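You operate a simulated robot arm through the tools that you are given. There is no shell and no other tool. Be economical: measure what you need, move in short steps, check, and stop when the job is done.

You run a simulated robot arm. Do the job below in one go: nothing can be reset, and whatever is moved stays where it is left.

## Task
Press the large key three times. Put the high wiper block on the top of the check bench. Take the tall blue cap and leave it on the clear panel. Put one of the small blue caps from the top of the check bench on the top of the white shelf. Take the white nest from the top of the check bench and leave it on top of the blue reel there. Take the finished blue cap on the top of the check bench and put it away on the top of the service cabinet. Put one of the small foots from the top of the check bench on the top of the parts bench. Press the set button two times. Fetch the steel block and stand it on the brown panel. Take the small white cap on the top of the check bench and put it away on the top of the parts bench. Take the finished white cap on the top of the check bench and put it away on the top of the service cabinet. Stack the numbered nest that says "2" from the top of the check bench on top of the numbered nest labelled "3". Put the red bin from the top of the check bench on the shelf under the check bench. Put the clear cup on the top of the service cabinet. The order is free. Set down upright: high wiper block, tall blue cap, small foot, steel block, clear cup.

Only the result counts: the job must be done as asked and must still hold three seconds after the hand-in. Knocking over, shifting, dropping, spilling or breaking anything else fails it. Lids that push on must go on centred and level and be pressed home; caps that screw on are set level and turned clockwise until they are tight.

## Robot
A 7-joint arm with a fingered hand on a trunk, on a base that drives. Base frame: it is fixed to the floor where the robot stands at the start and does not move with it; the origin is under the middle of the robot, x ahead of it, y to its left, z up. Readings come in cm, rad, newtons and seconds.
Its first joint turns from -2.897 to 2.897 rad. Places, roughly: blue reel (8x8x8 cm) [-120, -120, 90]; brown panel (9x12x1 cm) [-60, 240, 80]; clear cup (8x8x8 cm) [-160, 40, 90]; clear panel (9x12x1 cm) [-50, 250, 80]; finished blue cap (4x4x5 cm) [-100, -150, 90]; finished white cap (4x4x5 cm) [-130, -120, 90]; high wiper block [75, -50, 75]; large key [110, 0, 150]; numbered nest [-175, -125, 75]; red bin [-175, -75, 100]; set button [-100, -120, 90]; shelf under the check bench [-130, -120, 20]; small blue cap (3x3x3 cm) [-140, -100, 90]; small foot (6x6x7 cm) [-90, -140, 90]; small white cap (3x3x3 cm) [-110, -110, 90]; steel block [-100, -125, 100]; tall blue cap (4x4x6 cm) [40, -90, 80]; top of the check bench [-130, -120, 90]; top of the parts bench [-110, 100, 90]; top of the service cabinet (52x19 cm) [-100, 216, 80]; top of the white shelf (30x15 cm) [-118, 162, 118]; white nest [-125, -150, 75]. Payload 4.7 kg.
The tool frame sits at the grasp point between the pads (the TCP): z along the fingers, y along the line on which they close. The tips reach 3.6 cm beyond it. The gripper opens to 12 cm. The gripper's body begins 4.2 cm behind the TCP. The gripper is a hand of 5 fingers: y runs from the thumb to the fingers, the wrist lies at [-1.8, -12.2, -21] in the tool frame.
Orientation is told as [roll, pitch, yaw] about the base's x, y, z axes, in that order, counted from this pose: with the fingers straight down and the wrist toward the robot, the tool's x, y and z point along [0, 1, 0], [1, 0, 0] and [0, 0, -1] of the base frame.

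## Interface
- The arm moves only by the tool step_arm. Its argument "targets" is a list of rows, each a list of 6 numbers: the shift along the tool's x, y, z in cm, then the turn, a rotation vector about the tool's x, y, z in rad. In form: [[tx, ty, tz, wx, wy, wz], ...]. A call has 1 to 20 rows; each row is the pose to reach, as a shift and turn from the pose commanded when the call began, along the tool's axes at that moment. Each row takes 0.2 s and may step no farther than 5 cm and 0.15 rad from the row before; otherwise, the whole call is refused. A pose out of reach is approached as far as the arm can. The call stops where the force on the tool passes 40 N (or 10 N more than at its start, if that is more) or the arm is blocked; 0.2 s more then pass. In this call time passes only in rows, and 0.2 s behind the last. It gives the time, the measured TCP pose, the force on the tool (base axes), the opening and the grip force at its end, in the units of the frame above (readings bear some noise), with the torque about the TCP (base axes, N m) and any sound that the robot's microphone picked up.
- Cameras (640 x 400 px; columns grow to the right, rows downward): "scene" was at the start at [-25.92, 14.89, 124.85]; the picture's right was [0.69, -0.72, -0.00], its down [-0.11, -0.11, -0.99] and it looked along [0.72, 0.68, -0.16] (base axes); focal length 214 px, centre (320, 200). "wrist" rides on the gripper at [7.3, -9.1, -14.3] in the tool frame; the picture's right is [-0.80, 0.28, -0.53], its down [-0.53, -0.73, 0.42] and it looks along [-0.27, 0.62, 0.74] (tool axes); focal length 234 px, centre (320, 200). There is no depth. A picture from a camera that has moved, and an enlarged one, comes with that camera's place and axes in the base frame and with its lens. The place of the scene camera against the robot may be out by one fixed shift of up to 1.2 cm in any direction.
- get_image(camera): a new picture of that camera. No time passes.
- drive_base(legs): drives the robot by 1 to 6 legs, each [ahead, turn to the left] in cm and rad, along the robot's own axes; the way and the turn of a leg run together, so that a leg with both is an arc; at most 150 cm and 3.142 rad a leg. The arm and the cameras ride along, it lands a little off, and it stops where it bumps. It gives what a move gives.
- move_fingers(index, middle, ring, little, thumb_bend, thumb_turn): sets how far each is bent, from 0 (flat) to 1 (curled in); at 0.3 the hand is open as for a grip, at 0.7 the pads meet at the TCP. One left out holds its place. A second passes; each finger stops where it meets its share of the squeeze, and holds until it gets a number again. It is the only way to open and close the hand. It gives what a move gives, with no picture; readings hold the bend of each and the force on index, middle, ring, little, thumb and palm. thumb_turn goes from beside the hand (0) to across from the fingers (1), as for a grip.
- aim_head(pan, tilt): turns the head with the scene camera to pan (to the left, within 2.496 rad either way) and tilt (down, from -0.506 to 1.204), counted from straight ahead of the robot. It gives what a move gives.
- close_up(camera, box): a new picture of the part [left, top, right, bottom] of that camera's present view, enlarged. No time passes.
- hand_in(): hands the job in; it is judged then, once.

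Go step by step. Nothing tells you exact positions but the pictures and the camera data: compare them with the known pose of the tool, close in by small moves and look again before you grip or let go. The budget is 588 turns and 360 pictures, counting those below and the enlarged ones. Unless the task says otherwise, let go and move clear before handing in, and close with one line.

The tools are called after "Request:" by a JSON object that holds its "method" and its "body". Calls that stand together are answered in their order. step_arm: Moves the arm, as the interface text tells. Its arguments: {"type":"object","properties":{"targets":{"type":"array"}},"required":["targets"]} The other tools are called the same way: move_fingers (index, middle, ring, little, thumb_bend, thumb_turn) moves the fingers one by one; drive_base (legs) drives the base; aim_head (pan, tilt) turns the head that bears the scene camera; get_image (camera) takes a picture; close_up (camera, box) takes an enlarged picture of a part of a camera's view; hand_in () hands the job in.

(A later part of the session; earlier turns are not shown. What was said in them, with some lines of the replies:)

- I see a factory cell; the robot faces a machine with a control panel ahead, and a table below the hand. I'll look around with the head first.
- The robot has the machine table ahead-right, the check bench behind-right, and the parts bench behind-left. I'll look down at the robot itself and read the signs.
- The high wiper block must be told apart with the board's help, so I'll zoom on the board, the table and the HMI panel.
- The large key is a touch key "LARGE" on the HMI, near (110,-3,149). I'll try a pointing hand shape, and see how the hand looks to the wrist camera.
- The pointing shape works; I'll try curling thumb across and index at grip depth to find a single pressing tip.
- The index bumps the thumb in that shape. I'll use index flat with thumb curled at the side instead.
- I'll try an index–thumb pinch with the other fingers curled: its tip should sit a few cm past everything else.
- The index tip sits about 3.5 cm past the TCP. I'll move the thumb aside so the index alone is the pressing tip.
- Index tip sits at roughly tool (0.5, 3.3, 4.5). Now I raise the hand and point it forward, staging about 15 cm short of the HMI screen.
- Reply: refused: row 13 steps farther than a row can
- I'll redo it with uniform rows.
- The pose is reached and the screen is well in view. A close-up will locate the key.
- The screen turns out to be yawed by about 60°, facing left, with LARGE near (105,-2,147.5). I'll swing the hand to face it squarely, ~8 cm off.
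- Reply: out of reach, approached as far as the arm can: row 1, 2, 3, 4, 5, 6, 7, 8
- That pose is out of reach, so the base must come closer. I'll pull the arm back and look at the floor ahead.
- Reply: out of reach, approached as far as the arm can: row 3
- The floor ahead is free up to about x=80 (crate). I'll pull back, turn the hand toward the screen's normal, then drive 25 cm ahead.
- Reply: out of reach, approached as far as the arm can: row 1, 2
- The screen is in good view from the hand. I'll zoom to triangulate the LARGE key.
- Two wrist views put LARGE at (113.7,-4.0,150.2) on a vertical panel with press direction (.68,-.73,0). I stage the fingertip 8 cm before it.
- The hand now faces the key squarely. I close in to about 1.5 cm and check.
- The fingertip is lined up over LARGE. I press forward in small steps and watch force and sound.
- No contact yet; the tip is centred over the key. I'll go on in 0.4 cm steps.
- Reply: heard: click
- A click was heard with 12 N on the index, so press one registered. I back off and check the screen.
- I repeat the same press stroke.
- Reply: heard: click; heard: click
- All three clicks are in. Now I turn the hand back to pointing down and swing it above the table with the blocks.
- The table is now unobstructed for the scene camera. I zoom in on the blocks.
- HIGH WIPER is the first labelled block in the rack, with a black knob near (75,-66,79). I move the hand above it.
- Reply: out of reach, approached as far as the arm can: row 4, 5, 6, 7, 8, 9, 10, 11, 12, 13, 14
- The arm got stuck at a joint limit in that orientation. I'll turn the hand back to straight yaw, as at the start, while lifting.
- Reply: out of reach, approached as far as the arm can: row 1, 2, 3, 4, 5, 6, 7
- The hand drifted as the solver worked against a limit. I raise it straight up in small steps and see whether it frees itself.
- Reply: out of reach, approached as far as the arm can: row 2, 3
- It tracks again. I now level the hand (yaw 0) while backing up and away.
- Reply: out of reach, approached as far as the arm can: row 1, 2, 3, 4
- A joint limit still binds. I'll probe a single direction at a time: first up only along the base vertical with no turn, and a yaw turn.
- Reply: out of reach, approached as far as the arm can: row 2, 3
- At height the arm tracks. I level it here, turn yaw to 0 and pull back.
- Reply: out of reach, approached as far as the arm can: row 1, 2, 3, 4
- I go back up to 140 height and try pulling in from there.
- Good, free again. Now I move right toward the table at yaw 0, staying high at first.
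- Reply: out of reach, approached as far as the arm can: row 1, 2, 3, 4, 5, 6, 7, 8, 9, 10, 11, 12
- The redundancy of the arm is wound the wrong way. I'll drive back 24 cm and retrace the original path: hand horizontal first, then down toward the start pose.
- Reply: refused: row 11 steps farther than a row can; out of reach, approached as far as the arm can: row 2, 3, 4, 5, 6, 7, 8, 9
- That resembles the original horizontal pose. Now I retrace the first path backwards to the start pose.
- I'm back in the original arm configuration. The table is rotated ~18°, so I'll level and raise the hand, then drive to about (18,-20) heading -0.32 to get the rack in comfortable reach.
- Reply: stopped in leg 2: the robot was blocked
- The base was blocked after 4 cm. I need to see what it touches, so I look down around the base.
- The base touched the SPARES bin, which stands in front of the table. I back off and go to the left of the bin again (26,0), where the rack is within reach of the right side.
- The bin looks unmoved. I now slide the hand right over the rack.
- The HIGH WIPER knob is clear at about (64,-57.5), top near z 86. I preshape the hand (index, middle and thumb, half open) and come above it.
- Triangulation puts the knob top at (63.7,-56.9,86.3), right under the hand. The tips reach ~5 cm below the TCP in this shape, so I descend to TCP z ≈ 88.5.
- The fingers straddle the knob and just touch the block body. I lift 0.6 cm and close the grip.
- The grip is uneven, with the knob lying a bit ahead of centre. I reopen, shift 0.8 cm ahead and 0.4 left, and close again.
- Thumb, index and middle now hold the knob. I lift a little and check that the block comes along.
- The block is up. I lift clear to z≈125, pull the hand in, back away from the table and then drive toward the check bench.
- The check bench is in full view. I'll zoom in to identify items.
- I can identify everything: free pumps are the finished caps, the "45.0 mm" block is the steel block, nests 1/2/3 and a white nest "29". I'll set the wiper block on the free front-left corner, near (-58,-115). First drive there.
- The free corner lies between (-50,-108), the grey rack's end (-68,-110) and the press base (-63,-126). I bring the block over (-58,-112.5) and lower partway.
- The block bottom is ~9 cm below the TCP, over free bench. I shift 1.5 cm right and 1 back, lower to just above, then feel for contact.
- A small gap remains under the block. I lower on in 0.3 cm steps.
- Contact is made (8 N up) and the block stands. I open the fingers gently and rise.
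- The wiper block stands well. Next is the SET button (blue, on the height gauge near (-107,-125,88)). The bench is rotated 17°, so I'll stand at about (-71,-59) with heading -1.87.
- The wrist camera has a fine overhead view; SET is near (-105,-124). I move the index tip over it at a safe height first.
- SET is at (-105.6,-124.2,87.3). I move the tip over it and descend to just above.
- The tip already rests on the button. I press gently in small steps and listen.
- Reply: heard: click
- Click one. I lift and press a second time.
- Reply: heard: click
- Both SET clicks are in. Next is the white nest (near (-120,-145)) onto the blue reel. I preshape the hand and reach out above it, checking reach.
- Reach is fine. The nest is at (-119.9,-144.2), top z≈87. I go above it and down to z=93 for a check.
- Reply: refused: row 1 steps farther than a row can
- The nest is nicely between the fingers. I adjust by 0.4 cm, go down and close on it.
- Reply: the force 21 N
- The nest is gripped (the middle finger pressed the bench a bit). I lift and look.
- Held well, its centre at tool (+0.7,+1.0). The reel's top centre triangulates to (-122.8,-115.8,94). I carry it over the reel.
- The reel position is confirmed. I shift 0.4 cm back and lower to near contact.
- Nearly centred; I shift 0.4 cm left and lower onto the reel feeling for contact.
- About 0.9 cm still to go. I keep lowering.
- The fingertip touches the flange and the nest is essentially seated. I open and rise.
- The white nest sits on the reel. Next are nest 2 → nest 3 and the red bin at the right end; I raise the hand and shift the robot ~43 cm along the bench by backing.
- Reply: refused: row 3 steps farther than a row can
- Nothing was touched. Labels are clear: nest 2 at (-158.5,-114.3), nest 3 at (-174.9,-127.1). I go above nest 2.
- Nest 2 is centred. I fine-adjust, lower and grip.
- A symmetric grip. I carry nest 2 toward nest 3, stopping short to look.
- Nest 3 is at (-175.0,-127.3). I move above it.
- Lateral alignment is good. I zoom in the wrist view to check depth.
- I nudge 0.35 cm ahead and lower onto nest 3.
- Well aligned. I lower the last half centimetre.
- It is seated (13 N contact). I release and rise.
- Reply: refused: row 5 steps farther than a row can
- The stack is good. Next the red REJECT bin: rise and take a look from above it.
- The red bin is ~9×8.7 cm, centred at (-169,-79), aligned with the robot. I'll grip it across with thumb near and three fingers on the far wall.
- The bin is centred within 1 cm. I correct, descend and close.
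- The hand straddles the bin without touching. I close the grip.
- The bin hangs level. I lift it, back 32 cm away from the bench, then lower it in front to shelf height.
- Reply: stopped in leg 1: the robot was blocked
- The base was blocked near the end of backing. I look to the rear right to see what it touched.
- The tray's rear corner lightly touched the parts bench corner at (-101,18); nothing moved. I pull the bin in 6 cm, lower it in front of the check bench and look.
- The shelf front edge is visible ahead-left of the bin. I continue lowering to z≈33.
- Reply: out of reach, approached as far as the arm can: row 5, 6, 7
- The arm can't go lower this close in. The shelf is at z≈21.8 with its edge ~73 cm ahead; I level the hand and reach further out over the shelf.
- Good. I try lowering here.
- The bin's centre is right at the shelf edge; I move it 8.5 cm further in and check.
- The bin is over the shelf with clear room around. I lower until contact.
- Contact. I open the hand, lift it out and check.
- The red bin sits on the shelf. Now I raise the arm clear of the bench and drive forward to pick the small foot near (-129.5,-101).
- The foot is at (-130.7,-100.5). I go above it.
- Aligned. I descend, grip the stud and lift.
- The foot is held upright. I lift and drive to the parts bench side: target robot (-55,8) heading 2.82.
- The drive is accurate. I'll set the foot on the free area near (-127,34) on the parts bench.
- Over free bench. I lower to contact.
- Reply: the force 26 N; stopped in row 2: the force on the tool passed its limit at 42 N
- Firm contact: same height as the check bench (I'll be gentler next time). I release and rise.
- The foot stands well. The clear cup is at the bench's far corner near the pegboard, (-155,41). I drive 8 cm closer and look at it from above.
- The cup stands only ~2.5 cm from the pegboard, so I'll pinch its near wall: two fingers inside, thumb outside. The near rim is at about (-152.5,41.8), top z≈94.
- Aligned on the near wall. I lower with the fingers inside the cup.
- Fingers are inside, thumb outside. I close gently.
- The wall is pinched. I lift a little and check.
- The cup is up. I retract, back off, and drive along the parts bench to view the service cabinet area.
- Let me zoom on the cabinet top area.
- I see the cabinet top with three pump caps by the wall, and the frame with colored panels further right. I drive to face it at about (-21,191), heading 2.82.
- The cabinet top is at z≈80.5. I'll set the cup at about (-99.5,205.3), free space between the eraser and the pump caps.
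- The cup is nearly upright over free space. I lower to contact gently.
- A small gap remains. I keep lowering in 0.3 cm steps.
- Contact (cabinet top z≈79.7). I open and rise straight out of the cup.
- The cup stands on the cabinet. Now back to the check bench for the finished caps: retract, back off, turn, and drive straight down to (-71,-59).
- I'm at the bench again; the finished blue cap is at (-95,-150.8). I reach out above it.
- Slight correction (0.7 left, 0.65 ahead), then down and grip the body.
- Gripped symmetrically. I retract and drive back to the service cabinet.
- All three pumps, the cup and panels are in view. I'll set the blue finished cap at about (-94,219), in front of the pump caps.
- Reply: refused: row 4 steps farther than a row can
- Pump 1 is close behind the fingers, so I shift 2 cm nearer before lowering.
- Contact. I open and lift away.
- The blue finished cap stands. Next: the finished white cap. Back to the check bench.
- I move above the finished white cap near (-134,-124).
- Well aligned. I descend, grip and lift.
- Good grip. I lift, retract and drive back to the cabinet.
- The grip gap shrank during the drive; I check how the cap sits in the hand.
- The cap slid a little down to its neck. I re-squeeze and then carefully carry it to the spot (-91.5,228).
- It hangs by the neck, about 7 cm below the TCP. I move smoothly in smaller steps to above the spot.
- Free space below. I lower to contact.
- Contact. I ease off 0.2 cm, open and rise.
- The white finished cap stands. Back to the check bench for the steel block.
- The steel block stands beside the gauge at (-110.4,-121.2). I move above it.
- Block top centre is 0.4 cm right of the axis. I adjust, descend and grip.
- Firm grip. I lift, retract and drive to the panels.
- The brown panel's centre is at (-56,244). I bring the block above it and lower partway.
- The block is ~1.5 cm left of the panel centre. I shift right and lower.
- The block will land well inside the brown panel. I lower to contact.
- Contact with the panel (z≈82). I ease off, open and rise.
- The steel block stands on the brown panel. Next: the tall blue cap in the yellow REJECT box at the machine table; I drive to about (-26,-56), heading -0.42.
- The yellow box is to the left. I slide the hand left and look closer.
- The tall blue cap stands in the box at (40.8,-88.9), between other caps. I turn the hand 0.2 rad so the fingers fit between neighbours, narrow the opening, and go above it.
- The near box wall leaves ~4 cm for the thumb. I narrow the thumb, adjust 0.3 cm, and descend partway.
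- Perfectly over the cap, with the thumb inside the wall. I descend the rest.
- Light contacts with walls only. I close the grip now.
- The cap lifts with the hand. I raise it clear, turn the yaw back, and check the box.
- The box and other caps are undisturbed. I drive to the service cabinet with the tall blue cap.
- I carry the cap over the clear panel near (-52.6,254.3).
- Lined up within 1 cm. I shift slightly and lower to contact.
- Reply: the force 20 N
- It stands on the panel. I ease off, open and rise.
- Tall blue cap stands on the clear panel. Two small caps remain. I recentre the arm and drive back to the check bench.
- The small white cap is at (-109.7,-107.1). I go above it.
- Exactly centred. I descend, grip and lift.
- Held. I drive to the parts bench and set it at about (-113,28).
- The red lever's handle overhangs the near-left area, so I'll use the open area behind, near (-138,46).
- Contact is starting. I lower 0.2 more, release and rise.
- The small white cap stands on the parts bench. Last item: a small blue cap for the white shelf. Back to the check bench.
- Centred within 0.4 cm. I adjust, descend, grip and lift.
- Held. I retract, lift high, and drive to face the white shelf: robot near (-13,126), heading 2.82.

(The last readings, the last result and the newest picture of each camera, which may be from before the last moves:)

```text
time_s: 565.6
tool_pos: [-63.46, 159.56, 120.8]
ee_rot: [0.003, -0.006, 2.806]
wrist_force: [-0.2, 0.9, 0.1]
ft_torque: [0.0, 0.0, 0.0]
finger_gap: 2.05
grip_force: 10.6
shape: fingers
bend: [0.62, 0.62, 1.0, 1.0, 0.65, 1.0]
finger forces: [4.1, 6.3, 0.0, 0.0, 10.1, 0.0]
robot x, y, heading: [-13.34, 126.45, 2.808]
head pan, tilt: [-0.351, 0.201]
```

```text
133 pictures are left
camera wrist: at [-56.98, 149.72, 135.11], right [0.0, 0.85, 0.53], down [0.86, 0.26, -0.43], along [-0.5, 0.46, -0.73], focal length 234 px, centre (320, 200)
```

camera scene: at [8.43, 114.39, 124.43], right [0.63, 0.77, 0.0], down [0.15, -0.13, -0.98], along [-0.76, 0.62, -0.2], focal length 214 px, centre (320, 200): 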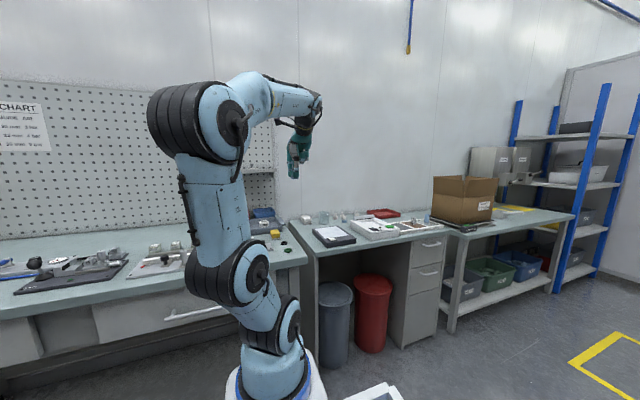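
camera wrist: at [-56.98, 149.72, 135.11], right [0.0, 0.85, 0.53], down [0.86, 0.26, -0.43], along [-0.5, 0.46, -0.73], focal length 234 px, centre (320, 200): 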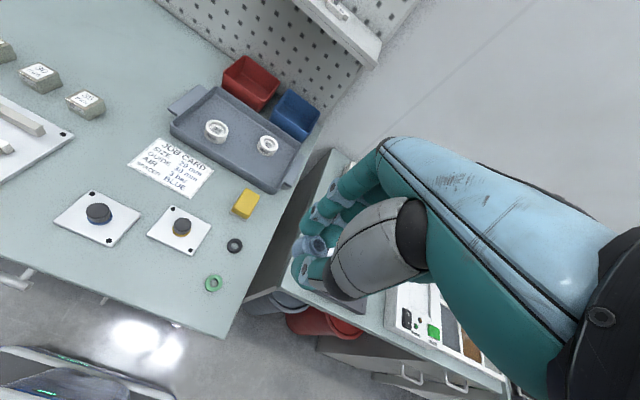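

The shelf's right front corner is near (-110,175,118). I drive 11 cm closer and extend above the shelf height to look.

Request:
{"method": "drive_base", "body": {"legs": [[11, 0]]}}

Request:
{"method": "step_arm", "body": {"targets": [[2, 1, -4, 0, 0, 0], [4, 2, -8, 0, 0, 0], [7, 3, -11, 0, 0, 0], [10, 5, -13, 0, 0, 0], [13, 7, -15, 0, 0, 0], [15, 9, -16, 0, 0, 0], [15, 13, -17, 0, 0, 0], [15, 17, -17, 0, 0, 0]]}}

Request:
{"method": "get_image", "body": {"camera": "wrist"}}

Request:
{"method": "aim_head", "body": {"pan": 0.1, "tilt": 0.1}}

Request:
{"method": "get_image", "body": {"camera": "scene"}}

```text
time_s: 566.8
tool_pos: [-73.62, 163.17, 120.79]
ee_rot: [0.002, -0.006, 2.804]
wrist_force: [-0.1, -0.2, -1.4]
ft_torque: [0.03, 0.05, 0.01]
finger_gap: 2.06
grip_force: 10.1
shape: fingers
bend: [0.62, 0.62, 1.0, 1.0, 0.65, 1.0]
finger forces: [4.0, 6.3, 0.0, 0.0, 10.1, 0.0]
robot x, y, heading: [-23.32, 129.72, 2.804]
head pan, tilt: [-0.351, 0.201]
```

```text
time_s: 568.6
tool_pos: [-94.42, 154.76, 138.11]
ee_rot: [0.001, -0.006, 2.805]
wrist_force: [1.6, 0.4, 0.7]
ft_torque: [0.0, 0.06, -0.02]
finger_gap: 2.05
grip_force: 10.6
shape: fingers
bend: [0.62, 0.62, 1.0, 1.0, 0.65, 1.0]
finger forces: [4.3, 6.4, 0.0, 0.0, 10.0, 0.1]
robot x, y, heading: [-23.55, 129.92, 2.805]
head pan, tilt: [-0.351, 0.201]
```

```text
132 pictures are left
camera wrist: at [-88.2, 144.83, 152.35], right [0.01, 0.85, 0.53], down [0.86, 0.26, -0.43], along [-0.5, 0.46, -0.73], focal length 234 px, centre (320, 200)
```

wrist: 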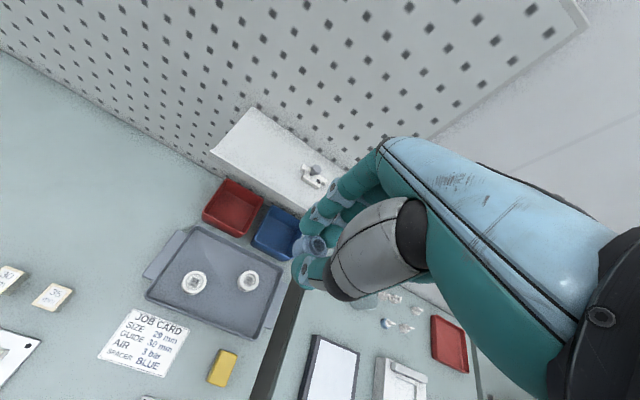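

```text
time_s: 569.5
tool_pos: [-94.53, 154.7, 137.96]
ee_rot: [0.001, -0.005, 2.806]
wrist_force: [0.5, -0.6, 0.7]
ft_torque: [0.02, -0.02, 0.01]
finger_gap: 2.07
grip_force: 10.3
shape: fingers
bend: [0.62, 0.62, 1.0, 1.0, 0.65, 1.0]
finger forces: [4.2, 6.3, 0.0, 0.0, 9.9, 0.0]
robot x, y, heading: [-23.63, 130.03, 2.806]
head pan, tilt: [0.099, 0.099]
```

```text
131 pictures are left
camera scene: at [-3.76, 114.24, 125.38], right [0.23, 0.97, 0.0], down [0.1, -0.02, -0.99], along [-0.97, 0.23, -0.1], focal length 214 px, centre (320, 200)
```

scene: 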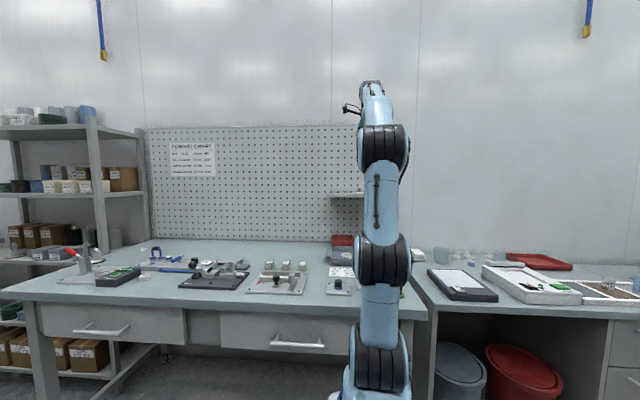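

The shelf's left half is free; an item sits near its middle. I'll place the cap at about (-117.5,153.3). Moving above it.

Request:
{"method": "step_arm", "body": {"targets": [[1.5, 3.5, 0, 0, 0, 0], [3, 7, 0, 0, 0, 0], [4.5, 10.5, 0, 0, 0, 0], [6, 14, 0, 0, 0, 0], [7.5, 17.5, 0, 0, 0, 0], [8.9, 21.2, 0, 0, 0, 0], [8.9, 21.2, 4, 0, 0, 0], [8.9, 21.2, 7, 0, 0, 0]]}}

Request:
{"method": "get_image", "body": {"camera": "wrist"}}

Request:
{"method": "close_up", "body": {"camera": "scene", "box": [290, 120, 410, 220]}}

```text
time_s: 571.3
tool_pos: [-117.9, 153.52, 130.47]
ee_rot: [-0.002, 0.002, 2.806]
wrist_force: [-2.1, 0.8, -3.1]
ft_torque: [-0.09, -0.12, 0.01]
finger_gap: 2.02
grip_force: 9.7
shape: fingers
bend: [0.62, 0.62, 1.0, 1.0, 0.65, 1.0]
finger forces: [4.2, 6.2, 0.0, 0.0, 9.7, 0.1]
out of reach, approached as far as the arm can: row 5, 6
robot x, y, heading: [-23.84, 130.14, 2.804]
head pan, tilt: [0.099, 0.099]
```

```text
130 pictures are left
camera wrist: at [-111.67, 143.57, 144.85], right [0.0, 0.85, 0.52], down [0.87, 0.26, -0.42], along [-0.5, 0.46, -0.74], focal length 234 px, centre (320, 200)
```

wrist: 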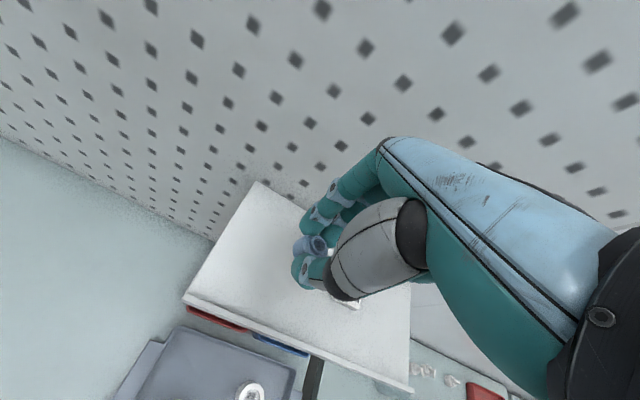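

```text
4.00 times, centred on (350, 170) of scene
camera zoom: at [-3.86, 114.26, 125.4], right [0.23, 0.97, 0.0], down [0.1, -0.02, -0.99], along [-0.97, 0.23, -0.1], focal length 858 px, centre (200, 320)
```

zoom: 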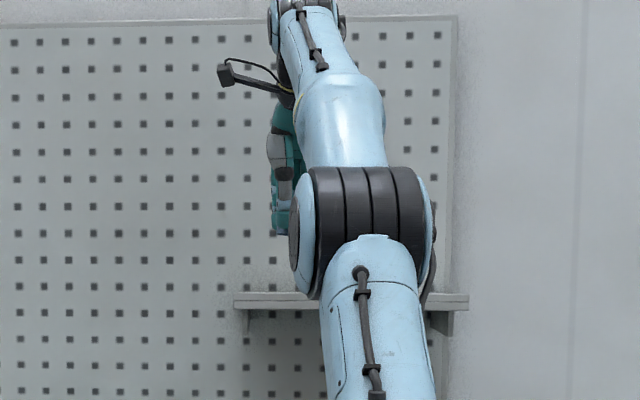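

The cap hovers over the shelf's free half. I lower to contact.

Request:
{"method": "step_arm", "body": {"targets": [[0, 0, 2, 0, 0, 0], [0, 0, 4, 0, 0, 0], [0, 0, 6, 0, 0, 0]]}}

Request:
{"method": "step_arm", "body": {"targets": [[0, 0, 0.4, 0, 0, 0], [0, 0, 0.8, 0, 0, 0]]}}

Request:
{"method": "step_arm", "body": {"targets": [[0, 0, 0.3, 0, 0, 0], [0, 0, 0.6, 0, 0, 0]]}}

Request:
{"method": "close_up", "body": {"camera": "wrist", "box": [160, 170, 400, 340]}}

```text
time_s: 572.1
tool_pos: [-117.69, 153.35, 124.94]
ee_rot: [0.001, -0.005, 2.806]
wrist_force: [0.7, -0.6, -0.6]
ft_torque: [0.03, -0.01, -0.01]
finger_gap: 2.0
grip_force: 10.2
shape: fingers
bend: [0.62, 0.62, 1.0, 1.0, 0.65, 1.0]
finger forces: [4.2, 6.4, 0.1, 0.1, 9.6, 0.0]
robot x, y, heading: [-23.68, 130.14, 2.804]
head pan, tilt: [0.099, 0.099]
```

```text
time_s: 572.7
tool_pos: [-117.69, 153.46, 124.16]
ee_rot: [0.002, -0.006, 2.805]
wrist_force: [0.2, -0.1, -0.1]
ft_torque: [0.0, 0.01, 0.01]
finger_gap: 2.02
grip_force: 9.6
shape: fingers
bend: [0.62, 0.62, 1.0, 1.0, 0.65, 1.0]
finger forces: [4.1, 6.4, 0.1, 0.0, 9.7, 0.0]
robot x, y, heading: [-23.85, 130.15, 2.803]
head pan, tilt: [0.099, 0.099]
```

```text
time_s: 573.3
tool_pos: [-117.72, 153.31, 123.55]
ee_rot: [0.002, -0.005, 2.804]
wrist_force: [0.5, 1.5, 0.4]
ft_torque: [-0.03, -0.01, -0.02]
finger_gap: 2.01
grip_force: 10.4
shape: fingers
bend: [0.62, 0.62, 1.0, 1.0, 0.65, 1.0]
finger forces: [4.3, 6.5, 0.0, 0.1, 9.5, 0.0]
robot x, y, heading: [-24.08, 130.03, 2.807]
head pan, tilt: [0.099, 0.099]
```

```text
2.35 times, centred on (280, 255) of wrist
camera zoom: at [-111.35, 143.47, 137.9], right [0.0, 0.85, 0.53], down [0.87, 0.26, -0.43], along [-0.5, 0.46, -0.73], focal length 551 px, centre (414, 71)
```

zoom: 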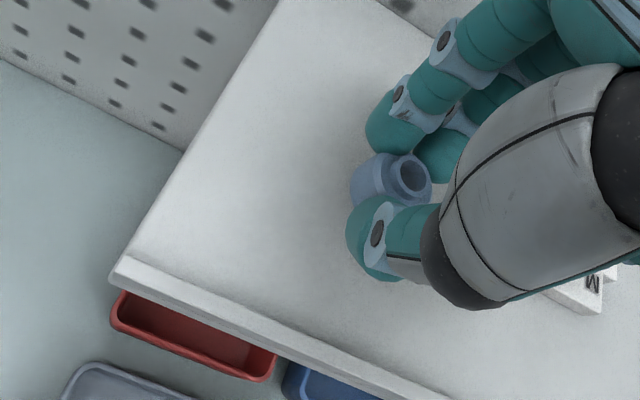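

Request:
{"method": "step_arm", "body": {"targets": [[0, 0, 0.3, 0, 0, 0], [0, 0, 0.6, 0, 0, 0]]}}

Request:
{"method": "step_arm", "body": {"targets": [[0, 0, 0.25, 0, 0, 0], [0, 0, 0.5, 0, 0, 0]]}}

```text
time_s: 573.9
tool_pos: [-117.69, 153.35, 122.94]
ee_rot: [0.002, -0.004, 2.806]
wrist_force: [-0.5, -0.2, -0.9]
ft_torque: [0.0, 0.0, 0.02]
finger_gap: 2.0
grip_force: 9.5
shape: fingers
bend: [0.62, 0.62, 1.0, 1.0, 0.65, 1.0]
finger forces: [4.2, 6.4, 0.1, 0.1, 9.7, 0.0]
robot x, y, heading: [-24.0, 129.91, 2.805]
head pan, tilt: [0.099, 0.099]
```

```text
time_s: 574.5
tool_pos: [-117.72, 153.32, 122.56]
ee_rot: [0.001, -0.007, 2.805]
wrist_force: [0.4, 0.1, 0.4]
ft_torque: [0.01, 0.0, -0.02]
finger_gap: 2.03
grip_force: 9.9
shape: fingers
bend: [0.62, 0.62, 1.0, 1.0, 0.65, 1.0]
finger forces: [4.3, 6.3, 0.0, 0.1, 9.6, 0.0]
robot x, y, heading: [-23.58, 130.29, 2.804]
head pan, tilt: [0.099, 0.099]
```

Request:
{"method": "step_arm", "body": {"targets": [[0, 0, 0.25, 0, 0, 0], [0, 0, 0.5, 0, 0, 0]]}}

Request:
{"method": "step_arm", "body": {"targets": [[0, 0, 0.25, 0, 0, 0], [0, 0, 0.5, 0, 0, 0]]}}

```text
time_s: 575.1
tool_pos: [-117.62, 153.37, 121.99]
ee_rot: [0.002, -0.006, 2.804]
wrist_force: [-0.3, -0.6, 0.4]
ft_torque: [-0.02, 0.04, 0.0]
finger_gap: 2.03
grip_force: 10.2
shape: fingers
bend: [0.62, 0.62, 1.0, 1.0, 0.65, 1.0]
finger forces: [4.2, 6.4, 0.0, 0.1, 9.6, 0.1]
robot x, y, heading: [-23.77, 130.1, 2.809]
head pan, tilt: [0.099, 0.099]
```

```text
time_s: 575.7
tool_pos: [-117.64, 153.17, 121.72]
ee_rot: [0.002, -0.01, 2.804]
wrist_force: [-0.1, -1.0, 8.5]
ft_torque: [0.09, 0.14, 0.02]
finger_gap: 2.01
grip_force: 12.2
shape: fingers
bend: [0.62, 0.62, 1.0, 1.0, 0.65, 1.0]
finger forces: [4.3, 7.2, 0.0, 0.0, 11.8, 0.1]
robot x, y, heading: [-23.73, 129.97, 2.806]
head pan, tilt: [0.099, 0.099]
```

Contact. I release, rise straight and check.

Request:
{"method": "move_fingers", "body": {"index": 0.5, "middle": 0.5, "thumb_bend": 0.5}}

Request:
{"method": "step_arm", "body": {"targets": [[0, 0, -1.5, 0, 0, 0], [0, 0, -4, 0, 0, 0], [0, 0, -7, 0, 0, 0], [0, -2, -10, 0, 0, 0], [0, -5, -13, 0, 0, 0], [0, -9, -14, 0, 0, 0], [-2, -13, -14, 0, 0, 0], [-4, -17, -14, 0, 0, 0], [-6, -21, -14, 0, 0, 0]]}}

Request:
{"method": "get_image", "body": {"camera": "wrist"}}

```text
time_s: 576.7
tool_pos: [-117.54, 153.34, 121.52]
ee_rot: [0.003, -0.005, 2.805]
wrist_force: [-0.4, 0.2, -0.4]
ft_torque: [-0.03, 0.0, 0.02]
finger_gap: 6.21
grip_force: 0.0
shape: fingers
bend: [0.5, 0.5, 1.0, 1.0, 0.5, 1.0]
finger forces: [0.0, 0.0, 0.0, 0.0, 0.1, 0.0]
robot x, y, heading: [-23.87, 130.09, 2.808]
head pan, tilt: [0.099, 0.099]
```

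```text
time_s: 578.7
tool_pos: [-95.96, 152.02, 135.18]
ee_rot: [0.001, 0.0, 2.804]
wrist_force: [-1.3, -0.4, -1.1]
ft_torque: [-0.02, -0.07, 0.01]
finger_gap: 6.26
grip_force: 0.0
shape: fingers
bend: [0.5, 0.5, 1.0, 1.0, 0.5, 1.0]
finger forces: [0.0, 0.1, 0.1, 0.0, 0.0, 0.0]
robot x, y, heading: [-23.33, 129.72, 2.807]
head pan, tilt: [0.099, 0.099]
```

```text
127 pictures are left
camera wrist: at [-89.66, 142.24, 149.44], right [0.0, 0.85, 0.52], down [0.87, 0.26, -0.43], along [-0.5, 0.46, -0.74], focal length 234 px, centre (320, 200)
```

wrist: 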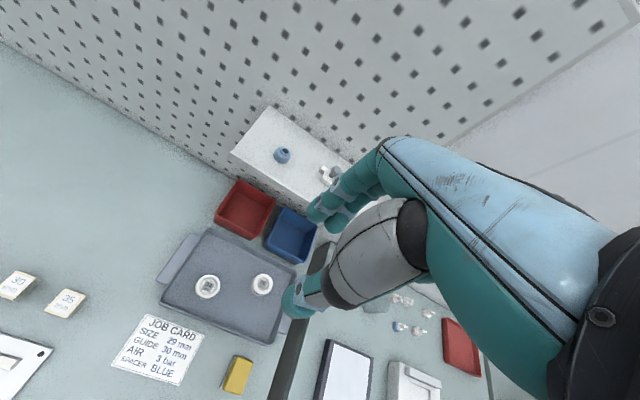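

The small blue cap stands on the white shelf. I back off a little and take a final look at the check bench.

Request:
{"method": "drive_base", "body": {"legs": [[-15, 0]]}}

Request:
{"method": "aim_head", "body": {"pan": 1.75, "tilt": 0.1}}

Request:
{"method": "close_up", "body": {"camera": "scene", "box": [250, 160, 410, 260]}}

```text
time_s: 580.0
tool_pos: [-81.5, 147.12, 135.33]
ee_rot: [0.001, -0.004, 2.805]
wrist_force: [-0.2, 0.3, -0.2]
ft_torque: [-0.01, 0.02, 0.02]
finger_gap: 6.25
grip_force: 0.0
shape: fingers
bend: [0.5, 0.5, 1.0, 1.0, 0.5, 1.0]
finger forces: [0.1, 0.0, 0.0, 0.0, 0.1, 0.1]
robot x, y, heading: [-9.39, 125.04, 2.808]
head pan, tilt: [0.099, 0.099]
```

```text
time_s: 581.8
tool_pos: [-81.59, 147.13, 135.2]
ee_rot: [0.002, -0.006, 2.804]
wrist_force: [0.1, -0.8, -0.4]
ft_torque: [0.01, 0.0, 0.03]
finger_gap: 6.26
grip_force: 0.0
shape: fingers
bend: [0.5, 0.5, 1.0, 1.0, 0.5, 1.0]
finger forces: [0.1, 0.1, 0.1, 0.0, 0.0, 0.0]
robot x, y, heading: [-9.38, 124.86, 2.806]
head pan, tilt: [1.751, 0.099]
```

```text
4.00 times, centred on (330, 210) of scene
camera zoom: at [18.05, 97.98, 125.38], right [-0.99, 0.16, 0.0], down [0.02, 0.1, -1.0], along [-0.16, -0.98, -0.1], focal length 858 px, centre (280, 160)
```

zoom: 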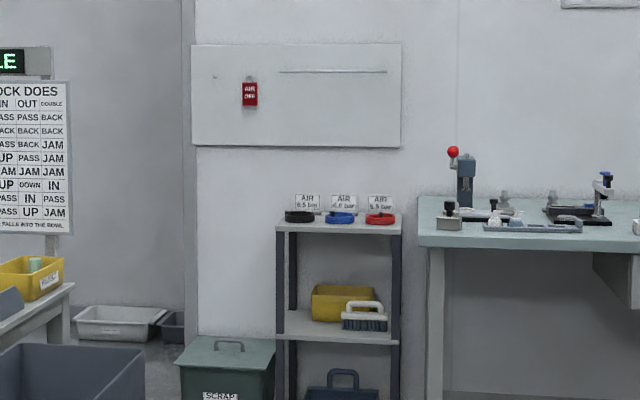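

Everything is in place: the wiper block stands on the check bench and all other items were seen in their spots. I hand in.

Request:
{"method": "hand_in", "body": {}}

```text
The job is handed in.
```

The job is done and handed in: all fourteen tasks were carried out, and I saw each item in its place after I let go. The judge's result is not back yet.
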